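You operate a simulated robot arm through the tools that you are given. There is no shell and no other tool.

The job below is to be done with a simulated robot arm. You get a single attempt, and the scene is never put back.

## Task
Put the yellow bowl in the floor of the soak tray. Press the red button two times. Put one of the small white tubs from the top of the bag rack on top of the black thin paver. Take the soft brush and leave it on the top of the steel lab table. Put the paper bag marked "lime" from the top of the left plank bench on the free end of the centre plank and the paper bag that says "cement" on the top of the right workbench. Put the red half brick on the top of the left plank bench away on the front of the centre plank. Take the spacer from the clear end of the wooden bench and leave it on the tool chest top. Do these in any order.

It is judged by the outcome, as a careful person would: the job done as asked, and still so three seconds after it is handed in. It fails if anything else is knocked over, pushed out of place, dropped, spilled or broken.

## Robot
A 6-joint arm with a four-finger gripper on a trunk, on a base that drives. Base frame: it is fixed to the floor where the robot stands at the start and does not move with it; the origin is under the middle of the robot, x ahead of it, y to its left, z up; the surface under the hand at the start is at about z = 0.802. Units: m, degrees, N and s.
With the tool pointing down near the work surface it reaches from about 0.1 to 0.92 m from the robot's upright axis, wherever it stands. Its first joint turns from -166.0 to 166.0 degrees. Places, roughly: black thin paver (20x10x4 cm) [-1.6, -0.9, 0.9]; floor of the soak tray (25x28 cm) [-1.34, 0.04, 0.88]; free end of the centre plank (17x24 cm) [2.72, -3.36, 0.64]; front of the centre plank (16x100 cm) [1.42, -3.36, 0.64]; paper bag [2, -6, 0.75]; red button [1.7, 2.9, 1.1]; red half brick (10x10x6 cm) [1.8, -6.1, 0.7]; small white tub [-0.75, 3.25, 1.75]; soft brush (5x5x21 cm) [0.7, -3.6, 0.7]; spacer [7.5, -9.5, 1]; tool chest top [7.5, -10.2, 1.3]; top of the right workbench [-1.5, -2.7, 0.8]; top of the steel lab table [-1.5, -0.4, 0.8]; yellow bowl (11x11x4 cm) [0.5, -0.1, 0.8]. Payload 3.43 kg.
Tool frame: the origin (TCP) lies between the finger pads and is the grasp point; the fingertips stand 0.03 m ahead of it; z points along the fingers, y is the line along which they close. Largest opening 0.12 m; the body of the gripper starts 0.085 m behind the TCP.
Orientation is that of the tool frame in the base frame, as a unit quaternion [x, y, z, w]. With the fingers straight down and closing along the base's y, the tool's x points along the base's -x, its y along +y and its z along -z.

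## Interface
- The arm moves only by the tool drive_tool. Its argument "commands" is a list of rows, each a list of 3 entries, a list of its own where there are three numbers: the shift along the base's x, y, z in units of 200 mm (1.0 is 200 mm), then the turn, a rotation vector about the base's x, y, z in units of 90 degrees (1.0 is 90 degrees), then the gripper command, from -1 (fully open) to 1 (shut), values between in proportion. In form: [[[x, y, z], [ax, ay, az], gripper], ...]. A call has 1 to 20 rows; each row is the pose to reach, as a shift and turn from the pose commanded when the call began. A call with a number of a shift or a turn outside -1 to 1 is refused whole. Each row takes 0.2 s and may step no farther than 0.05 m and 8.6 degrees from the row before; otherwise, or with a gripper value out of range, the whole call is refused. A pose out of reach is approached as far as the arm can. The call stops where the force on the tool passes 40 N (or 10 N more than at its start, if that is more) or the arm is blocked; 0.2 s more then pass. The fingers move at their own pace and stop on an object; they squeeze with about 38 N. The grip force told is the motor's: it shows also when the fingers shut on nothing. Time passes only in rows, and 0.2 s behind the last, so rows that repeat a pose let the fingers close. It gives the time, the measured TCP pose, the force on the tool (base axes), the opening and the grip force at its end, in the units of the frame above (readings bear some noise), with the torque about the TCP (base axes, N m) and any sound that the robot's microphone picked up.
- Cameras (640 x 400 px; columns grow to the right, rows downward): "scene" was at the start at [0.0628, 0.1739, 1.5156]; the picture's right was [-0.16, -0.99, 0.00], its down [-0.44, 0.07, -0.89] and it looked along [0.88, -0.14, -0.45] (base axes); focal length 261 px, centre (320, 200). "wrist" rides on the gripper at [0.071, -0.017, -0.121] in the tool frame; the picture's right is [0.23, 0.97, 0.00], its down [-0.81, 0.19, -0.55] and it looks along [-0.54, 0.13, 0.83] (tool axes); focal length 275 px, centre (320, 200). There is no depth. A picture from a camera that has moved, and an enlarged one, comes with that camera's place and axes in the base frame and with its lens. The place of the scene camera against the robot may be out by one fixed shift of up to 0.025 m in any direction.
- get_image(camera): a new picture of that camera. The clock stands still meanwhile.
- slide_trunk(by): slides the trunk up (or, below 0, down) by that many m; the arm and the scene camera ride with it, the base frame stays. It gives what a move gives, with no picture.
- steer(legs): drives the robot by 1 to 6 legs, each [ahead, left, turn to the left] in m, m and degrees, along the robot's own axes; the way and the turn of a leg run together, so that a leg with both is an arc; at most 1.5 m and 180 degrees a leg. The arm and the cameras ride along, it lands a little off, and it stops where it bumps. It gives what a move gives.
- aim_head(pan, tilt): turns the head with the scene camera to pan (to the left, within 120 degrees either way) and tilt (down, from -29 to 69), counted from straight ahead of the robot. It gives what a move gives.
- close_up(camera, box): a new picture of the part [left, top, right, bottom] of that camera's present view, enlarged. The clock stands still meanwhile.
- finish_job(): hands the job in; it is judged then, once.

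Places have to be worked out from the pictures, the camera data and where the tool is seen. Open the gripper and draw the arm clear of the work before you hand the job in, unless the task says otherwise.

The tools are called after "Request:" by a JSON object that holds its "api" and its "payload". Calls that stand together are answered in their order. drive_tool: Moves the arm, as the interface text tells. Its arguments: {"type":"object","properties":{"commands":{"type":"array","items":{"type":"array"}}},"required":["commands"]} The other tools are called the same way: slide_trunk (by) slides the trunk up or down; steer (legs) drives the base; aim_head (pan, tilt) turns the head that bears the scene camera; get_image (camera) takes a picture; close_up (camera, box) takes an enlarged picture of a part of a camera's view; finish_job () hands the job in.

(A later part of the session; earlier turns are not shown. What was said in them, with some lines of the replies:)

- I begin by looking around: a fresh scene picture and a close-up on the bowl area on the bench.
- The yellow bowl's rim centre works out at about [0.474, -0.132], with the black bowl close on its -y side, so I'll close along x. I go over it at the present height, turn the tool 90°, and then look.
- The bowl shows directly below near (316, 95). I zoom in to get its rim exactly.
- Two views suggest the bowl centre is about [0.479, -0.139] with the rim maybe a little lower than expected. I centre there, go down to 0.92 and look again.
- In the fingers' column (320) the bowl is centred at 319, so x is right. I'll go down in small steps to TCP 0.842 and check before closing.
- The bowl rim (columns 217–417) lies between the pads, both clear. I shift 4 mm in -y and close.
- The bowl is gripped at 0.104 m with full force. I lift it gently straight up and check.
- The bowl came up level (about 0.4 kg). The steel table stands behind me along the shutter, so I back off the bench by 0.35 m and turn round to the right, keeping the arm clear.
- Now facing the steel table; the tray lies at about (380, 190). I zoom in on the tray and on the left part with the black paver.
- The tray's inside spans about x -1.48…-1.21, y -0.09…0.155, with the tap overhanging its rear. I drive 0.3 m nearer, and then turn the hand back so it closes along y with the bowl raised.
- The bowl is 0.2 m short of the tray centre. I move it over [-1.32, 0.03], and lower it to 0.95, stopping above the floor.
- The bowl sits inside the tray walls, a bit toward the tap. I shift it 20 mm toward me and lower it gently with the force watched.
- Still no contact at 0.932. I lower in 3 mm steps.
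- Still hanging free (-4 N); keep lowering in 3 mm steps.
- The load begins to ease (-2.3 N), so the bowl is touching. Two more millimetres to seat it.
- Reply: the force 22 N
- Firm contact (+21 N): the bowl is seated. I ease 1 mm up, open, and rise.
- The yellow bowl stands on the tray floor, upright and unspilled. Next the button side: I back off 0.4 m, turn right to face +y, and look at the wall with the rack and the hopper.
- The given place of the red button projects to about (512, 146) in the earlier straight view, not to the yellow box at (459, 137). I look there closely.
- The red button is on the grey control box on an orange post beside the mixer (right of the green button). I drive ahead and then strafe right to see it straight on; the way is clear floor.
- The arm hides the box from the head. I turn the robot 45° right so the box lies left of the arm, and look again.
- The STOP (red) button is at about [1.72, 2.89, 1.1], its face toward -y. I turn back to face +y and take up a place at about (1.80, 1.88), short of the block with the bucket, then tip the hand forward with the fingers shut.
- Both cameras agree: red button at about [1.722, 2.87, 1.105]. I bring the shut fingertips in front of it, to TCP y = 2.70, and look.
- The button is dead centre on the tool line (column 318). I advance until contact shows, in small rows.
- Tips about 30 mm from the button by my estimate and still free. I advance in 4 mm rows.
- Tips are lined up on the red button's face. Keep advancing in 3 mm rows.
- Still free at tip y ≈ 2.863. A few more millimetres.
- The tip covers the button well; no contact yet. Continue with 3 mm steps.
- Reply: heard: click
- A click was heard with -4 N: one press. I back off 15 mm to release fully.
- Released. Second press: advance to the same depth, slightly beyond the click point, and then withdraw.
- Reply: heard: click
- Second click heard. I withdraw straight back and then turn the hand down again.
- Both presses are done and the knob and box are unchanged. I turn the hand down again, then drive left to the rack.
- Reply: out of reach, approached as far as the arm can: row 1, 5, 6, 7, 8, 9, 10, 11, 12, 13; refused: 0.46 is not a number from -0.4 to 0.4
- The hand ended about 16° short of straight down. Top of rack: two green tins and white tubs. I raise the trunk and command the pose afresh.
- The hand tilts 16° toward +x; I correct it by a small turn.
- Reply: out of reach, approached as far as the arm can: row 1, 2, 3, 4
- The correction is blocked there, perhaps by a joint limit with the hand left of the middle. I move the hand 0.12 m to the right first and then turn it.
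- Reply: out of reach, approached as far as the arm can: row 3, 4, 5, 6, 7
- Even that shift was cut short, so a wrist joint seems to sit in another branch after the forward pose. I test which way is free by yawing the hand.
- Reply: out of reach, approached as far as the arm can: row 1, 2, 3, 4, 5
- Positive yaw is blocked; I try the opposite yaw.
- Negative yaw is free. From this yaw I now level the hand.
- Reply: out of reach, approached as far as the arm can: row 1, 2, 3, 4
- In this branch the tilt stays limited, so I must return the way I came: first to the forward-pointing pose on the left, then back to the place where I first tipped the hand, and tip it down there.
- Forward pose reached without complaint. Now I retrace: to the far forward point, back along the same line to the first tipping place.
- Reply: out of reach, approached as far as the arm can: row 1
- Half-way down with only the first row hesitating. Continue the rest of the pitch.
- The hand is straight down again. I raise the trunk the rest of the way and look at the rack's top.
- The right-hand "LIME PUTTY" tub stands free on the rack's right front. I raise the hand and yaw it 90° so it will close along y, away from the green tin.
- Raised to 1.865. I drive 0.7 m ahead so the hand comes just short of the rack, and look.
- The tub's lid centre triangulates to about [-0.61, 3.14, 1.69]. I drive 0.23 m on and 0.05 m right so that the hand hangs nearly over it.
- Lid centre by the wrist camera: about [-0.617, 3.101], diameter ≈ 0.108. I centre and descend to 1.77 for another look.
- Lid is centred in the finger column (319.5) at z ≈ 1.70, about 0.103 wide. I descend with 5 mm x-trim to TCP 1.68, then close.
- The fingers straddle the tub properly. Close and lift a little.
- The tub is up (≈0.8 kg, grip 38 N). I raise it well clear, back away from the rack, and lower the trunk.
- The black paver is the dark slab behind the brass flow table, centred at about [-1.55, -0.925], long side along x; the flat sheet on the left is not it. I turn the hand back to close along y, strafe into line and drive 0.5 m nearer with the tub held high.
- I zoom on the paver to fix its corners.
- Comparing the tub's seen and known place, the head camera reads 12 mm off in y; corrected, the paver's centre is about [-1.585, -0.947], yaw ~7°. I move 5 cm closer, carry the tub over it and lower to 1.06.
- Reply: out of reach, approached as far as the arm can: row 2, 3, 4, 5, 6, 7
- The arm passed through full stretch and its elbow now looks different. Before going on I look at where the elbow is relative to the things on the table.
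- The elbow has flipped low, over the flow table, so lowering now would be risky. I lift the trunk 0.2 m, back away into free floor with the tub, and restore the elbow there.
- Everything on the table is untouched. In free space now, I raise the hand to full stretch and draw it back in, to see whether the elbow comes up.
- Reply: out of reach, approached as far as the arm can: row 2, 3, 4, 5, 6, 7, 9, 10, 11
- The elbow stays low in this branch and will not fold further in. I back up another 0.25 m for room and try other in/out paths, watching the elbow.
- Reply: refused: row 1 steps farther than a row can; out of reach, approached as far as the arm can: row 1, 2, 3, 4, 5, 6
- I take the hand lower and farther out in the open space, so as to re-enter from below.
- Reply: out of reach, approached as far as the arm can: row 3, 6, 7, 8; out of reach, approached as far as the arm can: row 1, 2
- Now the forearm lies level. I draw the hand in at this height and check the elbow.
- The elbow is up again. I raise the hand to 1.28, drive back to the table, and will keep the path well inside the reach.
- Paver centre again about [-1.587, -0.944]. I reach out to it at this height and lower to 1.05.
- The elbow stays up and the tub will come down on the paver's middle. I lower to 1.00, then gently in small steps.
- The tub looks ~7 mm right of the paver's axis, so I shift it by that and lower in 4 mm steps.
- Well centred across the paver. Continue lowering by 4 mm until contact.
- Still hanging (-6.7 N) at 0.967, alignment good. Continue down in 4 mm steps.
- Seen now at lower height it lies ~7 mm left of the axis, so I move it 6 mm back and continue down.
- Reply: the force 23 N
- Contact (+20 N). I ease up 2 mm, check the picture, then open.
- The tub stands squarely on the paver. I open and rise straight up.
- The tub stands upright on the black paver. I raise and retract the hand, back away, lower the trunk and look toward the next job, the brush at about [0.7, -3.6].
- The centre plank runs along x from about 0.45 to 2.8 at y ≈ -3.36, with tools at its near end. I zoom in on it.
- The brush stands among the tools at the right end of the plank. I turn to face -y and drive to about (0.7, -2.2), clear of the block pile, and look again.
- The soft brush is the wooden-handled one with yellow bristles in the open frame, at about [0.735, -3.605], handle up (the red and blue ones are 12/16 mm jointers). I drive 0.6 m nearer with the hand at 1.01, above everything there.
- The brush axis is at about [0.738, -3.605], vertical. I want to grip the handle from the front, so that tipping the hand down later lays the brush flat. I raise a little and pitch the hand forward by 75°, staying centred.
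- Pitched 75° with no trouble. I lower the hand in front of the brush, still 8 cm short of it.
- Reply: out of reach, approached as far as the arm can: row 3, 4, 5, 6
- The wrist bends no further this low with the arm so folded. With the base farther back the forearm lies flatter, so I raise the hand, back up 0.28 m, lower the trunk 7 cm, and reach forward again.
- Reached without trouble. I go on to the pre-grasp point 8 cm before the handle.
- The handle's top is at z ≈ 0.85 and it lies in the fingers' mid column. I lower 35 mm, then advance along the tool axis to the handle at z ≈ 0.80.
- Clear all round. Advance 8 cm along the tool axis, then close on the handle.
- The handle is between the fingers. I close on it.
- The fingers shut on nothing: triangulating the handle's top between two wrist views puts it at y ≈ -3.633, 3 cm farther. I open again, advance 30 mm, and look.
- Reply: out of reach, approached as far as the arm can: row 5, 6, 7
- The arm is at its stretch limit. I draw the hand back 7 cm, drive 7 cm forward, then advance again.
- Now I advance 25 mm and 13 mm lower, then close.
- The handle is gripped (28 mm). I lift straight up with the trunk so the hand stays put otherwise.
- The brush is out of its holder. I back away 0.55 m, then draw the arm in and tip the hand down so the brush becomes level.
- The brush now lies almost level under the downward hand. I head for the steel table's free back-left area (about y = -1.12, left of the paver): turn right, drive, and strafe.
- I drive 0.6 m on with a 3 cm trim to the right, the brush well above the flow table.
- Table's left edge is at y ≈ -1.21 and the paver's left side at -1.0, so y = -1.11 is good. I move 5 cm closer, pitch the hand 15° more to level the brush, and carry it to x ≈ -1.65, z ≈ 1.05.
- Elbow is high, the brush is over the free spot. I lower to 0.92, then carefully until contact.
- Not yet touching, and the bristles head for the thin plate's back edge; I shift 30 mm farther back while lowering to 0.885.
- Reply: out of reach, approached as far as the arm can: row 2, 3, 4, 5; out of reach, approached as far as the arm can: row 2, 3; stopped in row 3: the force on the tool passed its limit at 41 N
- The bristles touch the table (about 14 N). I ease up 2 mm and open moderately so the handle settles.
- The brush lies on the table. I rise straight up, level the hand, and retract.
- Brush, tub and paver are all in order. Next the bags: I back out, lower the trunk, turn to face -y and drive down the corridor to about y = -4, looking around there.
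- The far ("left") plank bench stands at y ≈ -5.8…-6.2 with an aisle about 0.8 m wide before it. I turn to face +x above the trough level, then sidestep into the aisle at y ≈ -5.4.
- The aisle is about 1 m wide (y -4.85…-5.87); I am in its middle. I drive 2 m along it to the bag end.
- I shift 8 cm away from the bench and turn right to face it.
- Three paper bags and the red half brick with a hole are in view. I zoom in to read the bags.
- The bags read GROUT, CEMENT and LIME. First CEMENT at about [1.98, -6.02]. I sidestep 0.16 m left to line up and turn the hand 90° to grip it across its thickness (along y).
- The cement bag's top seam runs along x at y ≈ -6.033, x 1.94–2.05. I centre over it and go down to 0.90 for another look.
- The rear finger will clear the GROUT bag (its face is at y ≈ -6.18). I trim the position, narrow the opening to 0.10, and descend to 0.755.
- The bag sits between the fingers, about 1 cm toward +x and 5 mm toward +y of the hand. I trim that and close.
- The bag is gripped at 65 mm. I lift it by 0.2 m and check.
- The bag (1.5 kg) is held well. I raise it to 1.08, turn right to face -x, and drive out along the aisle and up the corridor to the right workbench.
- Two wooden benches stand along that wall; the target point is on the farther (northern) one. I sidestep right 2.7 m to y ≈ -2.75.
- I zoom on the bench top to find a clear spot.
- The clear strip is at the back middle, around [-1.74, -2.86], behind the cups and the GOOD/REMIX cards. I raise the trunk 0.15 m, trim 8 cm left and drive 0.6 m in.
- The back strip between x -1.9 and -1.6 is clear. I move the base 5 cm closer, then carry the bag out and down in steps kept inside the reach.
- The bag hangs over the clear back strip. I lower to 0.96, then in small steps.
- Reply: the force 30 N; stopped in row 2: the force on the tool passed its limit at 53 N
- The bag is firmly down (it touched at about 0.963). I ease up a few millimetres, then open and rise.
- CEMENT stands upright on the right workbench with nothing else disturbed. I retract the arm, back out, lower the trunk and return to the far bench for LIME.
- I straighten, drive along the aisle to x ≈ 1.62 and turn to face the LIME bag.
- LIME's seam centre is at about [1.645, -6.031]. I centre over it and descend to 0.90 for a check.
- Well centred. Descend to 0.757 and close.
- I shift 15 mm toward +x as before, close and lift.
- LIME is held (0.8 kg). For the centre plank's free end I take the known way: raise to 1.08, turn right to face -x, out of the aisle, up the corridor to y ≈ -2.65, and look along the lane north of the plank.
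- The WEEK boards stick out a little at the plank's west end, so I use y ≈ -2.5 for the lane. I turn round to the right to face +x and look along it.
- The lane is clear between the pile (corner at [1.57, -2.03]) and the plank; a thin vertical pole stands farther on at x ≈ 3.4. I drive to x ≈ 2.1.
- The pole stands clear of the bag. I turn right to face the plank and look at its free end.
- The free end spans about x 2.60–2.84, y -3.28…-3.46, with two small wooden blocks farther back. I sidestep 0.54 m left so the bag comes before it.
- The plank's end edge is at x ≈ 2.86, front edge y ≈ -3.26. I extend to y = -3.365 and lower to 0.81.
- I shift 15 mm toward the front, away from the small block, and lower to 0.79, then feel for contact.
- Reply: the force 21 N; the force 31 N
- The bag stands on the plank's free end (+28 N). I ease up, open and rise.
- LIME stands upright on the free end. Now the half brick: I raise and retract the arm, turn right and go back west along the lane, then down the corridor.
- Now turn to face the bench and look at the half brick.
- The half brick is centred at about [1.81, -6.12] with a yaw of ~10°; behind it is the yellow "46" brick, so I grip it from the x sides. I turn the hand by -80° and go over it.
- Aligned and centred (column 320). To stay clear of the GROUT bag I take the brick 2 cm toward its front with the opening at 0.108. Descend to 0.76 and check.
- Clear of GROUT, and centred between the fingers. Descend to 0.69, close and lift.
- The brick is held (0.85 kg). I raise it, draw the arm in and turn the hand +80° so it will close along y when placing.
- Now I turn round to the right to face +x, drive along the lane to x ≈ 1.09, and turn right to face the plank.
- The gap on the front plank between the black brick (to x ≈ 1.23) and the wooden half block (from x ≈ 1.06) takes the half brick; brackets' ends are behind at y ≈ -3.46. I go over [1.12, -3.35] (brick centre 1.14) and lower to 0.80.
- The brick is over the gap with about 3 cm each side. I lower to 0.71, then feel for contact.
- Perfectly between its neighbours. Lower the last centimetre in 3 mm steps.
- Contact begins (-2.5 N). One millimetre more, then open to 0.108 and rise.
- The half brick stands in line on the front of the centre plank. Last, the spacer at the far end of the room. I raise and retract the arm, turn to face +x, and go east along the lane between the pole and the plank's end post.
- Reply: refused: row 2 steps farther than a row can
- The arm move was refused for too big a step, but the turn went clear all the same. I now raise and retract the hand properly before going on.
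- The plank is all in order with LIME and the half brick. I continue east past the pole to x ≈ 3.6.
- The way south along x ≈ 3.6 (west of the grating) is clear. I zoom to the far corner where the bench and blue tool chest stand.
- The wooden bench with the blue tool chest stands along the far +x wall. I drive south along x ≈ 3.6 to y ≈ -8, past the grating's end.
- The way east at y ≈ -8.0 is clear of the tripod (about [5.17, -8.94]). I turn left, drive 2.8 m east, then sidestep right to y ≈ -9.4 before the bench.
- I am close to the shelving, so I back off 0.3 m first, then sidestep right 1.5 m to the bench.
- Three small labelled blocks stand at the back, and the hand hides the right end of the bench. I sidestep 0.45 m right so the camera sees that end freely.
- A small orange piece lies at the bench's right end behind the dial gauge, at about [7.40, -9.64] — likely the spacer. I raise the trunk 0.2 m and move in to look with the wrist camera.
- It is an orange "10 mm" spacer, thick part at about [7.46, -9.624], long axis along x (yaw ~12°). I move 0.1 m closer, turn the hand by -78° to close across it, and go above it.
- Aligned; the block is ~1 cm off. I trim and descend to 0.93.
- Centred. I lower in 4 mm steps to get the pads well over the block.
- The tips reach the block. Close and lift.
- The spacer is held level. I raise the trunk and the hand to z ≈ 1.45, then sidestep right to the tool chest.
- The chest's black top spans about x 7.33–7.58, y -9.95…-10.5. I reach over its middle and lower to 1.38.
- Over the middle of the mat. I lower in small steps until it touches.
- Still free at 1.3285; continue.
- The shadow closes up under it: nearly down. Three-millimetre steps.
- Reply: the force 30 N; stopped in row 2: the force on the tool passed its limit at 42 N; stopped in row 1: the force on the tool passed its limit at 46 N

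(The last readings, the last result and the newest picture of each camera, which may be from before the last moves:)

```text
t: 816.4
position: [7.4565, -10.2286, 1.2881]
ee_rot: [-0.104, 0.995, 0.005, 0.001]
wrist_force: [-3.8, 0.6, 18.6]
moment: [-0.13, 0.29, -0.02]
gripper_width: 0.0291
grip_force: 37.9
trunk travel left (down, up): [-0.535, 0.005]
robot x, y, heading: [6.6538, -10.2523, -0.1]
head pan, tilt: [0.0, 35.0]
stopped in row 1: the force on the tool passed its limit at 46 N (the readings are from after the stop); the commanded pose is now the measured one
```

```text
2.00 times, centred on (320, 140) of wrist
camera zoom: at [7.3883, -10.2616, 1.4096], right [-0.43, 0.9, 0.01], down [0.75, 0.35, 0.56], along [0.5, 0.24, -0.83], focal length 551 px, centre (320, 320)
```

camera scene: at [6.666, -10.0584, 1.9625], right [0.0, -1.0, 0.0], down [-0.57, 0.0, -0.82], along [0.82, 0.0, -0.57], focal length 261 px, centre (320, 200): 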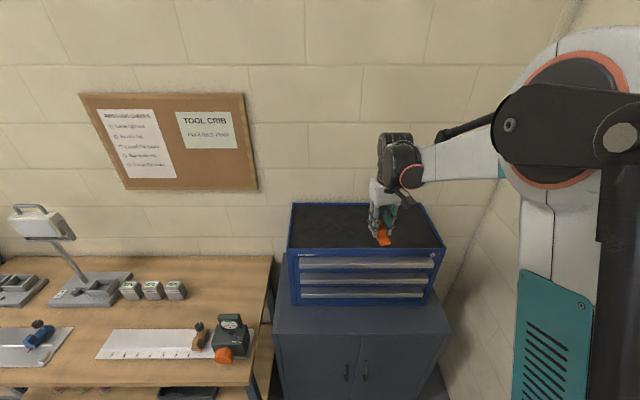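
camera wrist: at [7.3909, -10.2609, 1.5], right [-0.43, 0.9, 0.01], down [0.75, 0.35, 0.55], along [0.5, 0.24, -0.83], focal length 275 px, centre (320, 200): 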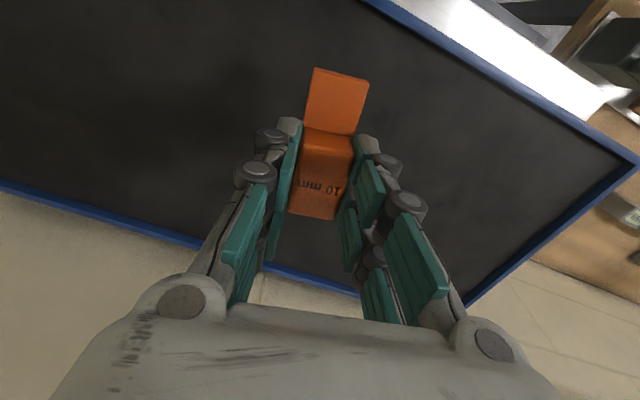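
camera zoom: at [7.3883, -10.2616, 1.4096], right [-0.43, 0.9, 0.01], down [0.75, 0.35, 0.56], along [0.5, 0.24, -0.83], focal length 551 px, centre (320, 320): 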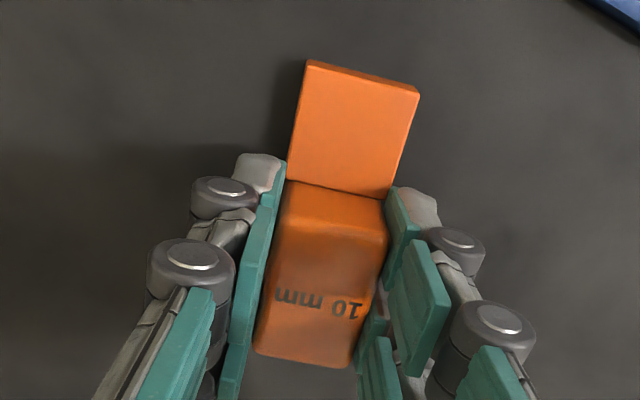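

It is down on the chest top. I ease up 2 mm, open a little, and rise.

Request:
{"api": "drive_tool", "payload": {"commands": [[[0, 0, 0.01], [0, 0, 0], 1], [[0, 0, 0.01], [0, 0, 0], 0.2], [[0, 0, 0.01], [0, 0, 0], 0], [[0, 0, 0.01], [0, 0, 0], 0], [[0, 0, 0.1], [0, 0, 0], 0], [[0, 0, 0.25], [0, 0, 0], 0], [[0, 0, 0.45], [0, 0, 0], 0], [[0, 0, 0.65], [0, 0, 0], 0], [[0, 0, 0.8], [0, 0, 0], 0]]}}

Request:
{"api": "get_image", "payload": {"camera": "wrist"}}

Request:
{"api": "close_up", "payload": {"camera": "scene", "box": [270, 150, 460, 280]}}

```text
t: 818.4
position: [7.4568, -10.2305, 1.4482]
ee_rot: [-0.104, 0.995, 0.003, 0.001]
wrist_force: [-0.3, 0.7, 0.6]
moment: [0.0, 0.0, -0.01]
gripper_width: 0.0597
grip_force: 0.2
trunk travel left (down, up): [-0.535, 0.005]
robot x, y, heading: [6.6563, -10.2463, -0.4]
head pan, tilt: [0.0, 35.0]
```

```text
taken
camera wrist: at [7.3896, -10.2634, 1.5699], right [-0.43, 0.9, 0.01], down [0.75, 0.35, 0.56], along [0.5, 0.24, -0.83], focal length 275 px, centre (320, 200)
```

wrist: 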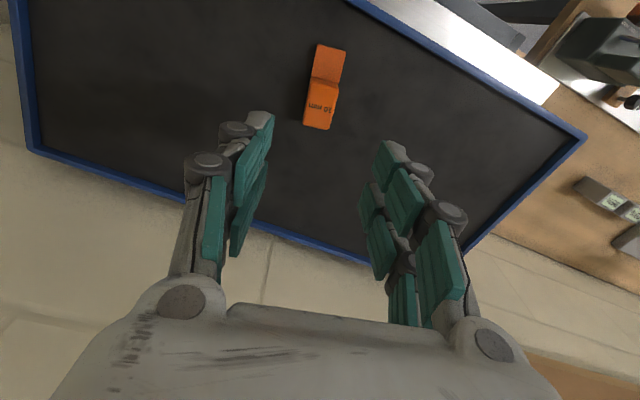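

```text
3.08 times, centred on (365, 215) of scene
camera zoom: at [6.7156, -10.0587, 1.9626], right [0.0, -1.0, 0.0], down [-0.57, 0.0, -0.82], along [0.82, 0.0, -0.57], focal length 803 px, centre (182, 154)
```

zoom: 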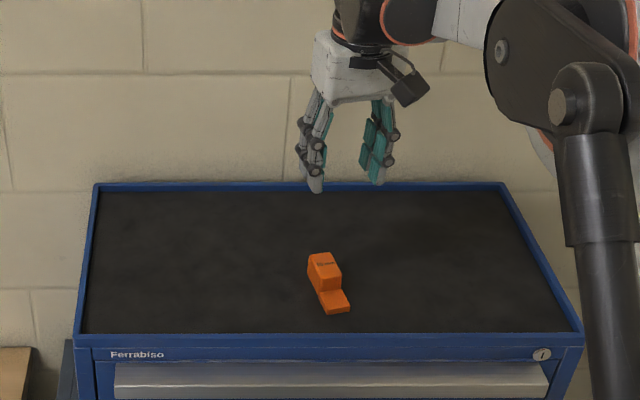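

The spacer lies flat on the chest top. I open fully, draw the arm back and move the robot clear before handing in.

Request:
{"api": "drive_tool", "payload": {"commands": [[[-0.15, 0, 0.05], [0, 0, 0], -0.5], [[-0.3, 0, 0.1], [0, 0, 0], -1], [[-0.5, 0, 0.1], [0, 0, 0], -1], [[-0.7, 0, 0.1], [0, 0, 0], -1], [[-0.8, 0, 0.1], [0, 0, 0], -1], [[-0.8, 0, 0.1], [0, 0, 0], -1]]}}

Request:
{"api": "steer", "payload": {"legs": [[-0.45, 0, 0]]}}

Request:
{"api": "get_image", "payload": {"camera": "scene"}}

```text
t: 819.8
position: [7.2961, -10.2275, 1.4674]
ee_rot: [-0.104, 0.995, 0.005, 0.001]
wrist_force: [0.1, -0.4, 0.7]
moment: [0.0, 0.01, 0.01]
gripper_width: 0.1198
grip_force: 0.1
trunk travel left (down, up): [-0.535, 0.005]
robot x, y, heading: [6.6559, -10.2473, -0.3]
head pan, tilt: [0.0, 35.0]
```

```text
t: 822.5
position: [6.8534, -10.2267, 1.4675]
ee_rot: [-0.104, 0.995, 0.004, 0.001]
wrist_force: [-0.7, -0.1, 0.4]
moment: [-0.02, -0.08, 0.0]
gripper_width: 0.12
grip_force: 0.1
trunk travel left (down, up): [-0.535, 0.005]
robot x, y, heading: [6.212, -10.2444, -0.4]
head pan, tilt: [0.0, 35.0]
```

```text
taken
camera scene: at [6.2713, -10.0572, 1.9626], right [0.0, -1.0, 0.0], down [-0.57, 0.0, -0.82], along [0.82, 0.0, -0.57], focal length 261 px, centre (320, 200)
```

scene: 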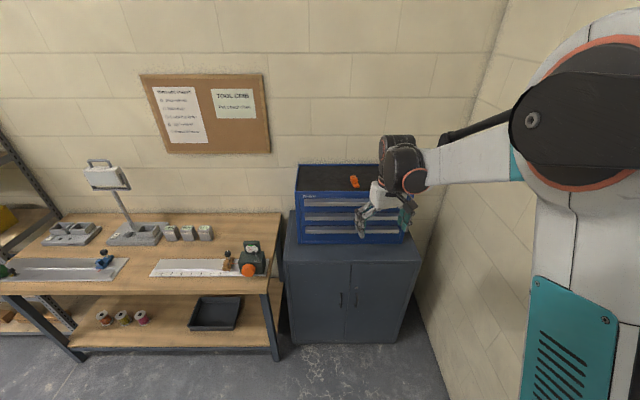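

The spacer rests on the chest, the hand is open and clear. The pictures after each placement showed the bowl, tub, brush, both bags and half brick in place, and the button gave a click on each of its two presses. I hand the job in.

Request:
{"api": "finish_job", "payload": {}}

```text
The job is handed in.
```

I finished all seven tasks and handed the job in. I haven't been told how it was judged. I checked each placement with a picture straight afterwards, but didn't go back around at the end to look at everything again.

- **Yellow bowl:** it stands on the floor of the soak tray, with none of its powder spilled.
- **Red button:** I pressed STOP twice and heard a click each time.
- **White tub:** I took the right-hand "LIME PUTTY" tub from the bag rack; it stands upright on the black thin paver.
- **Soft brush:** it lies flat at the back left of the steel lab table.
- **Paper bags:** LIME stands on the free end of the centre plank. CEMENT stands at the back of the right workbench.
- **Red half brick:** it stands on the front of the centre plank, between the black brick and the wooden half block.
- **Spacer:** I took the orange "10 mm" piece from the right end of the wooden bench to be the spacer. It lies on the tool chest top.

- **Pressed hard when set down:** I pushed CEMENT down with about 53 N and the spacer with about 46 N before letting go. The bag slipped a little in the grip, but both look fine in the pictures.
- **Turned with the arm out:** one arm move was refused, so the robot turned beside the centre plank with the arm still extended. Nothing was hit, and a picture afterwards showed the plank in order.
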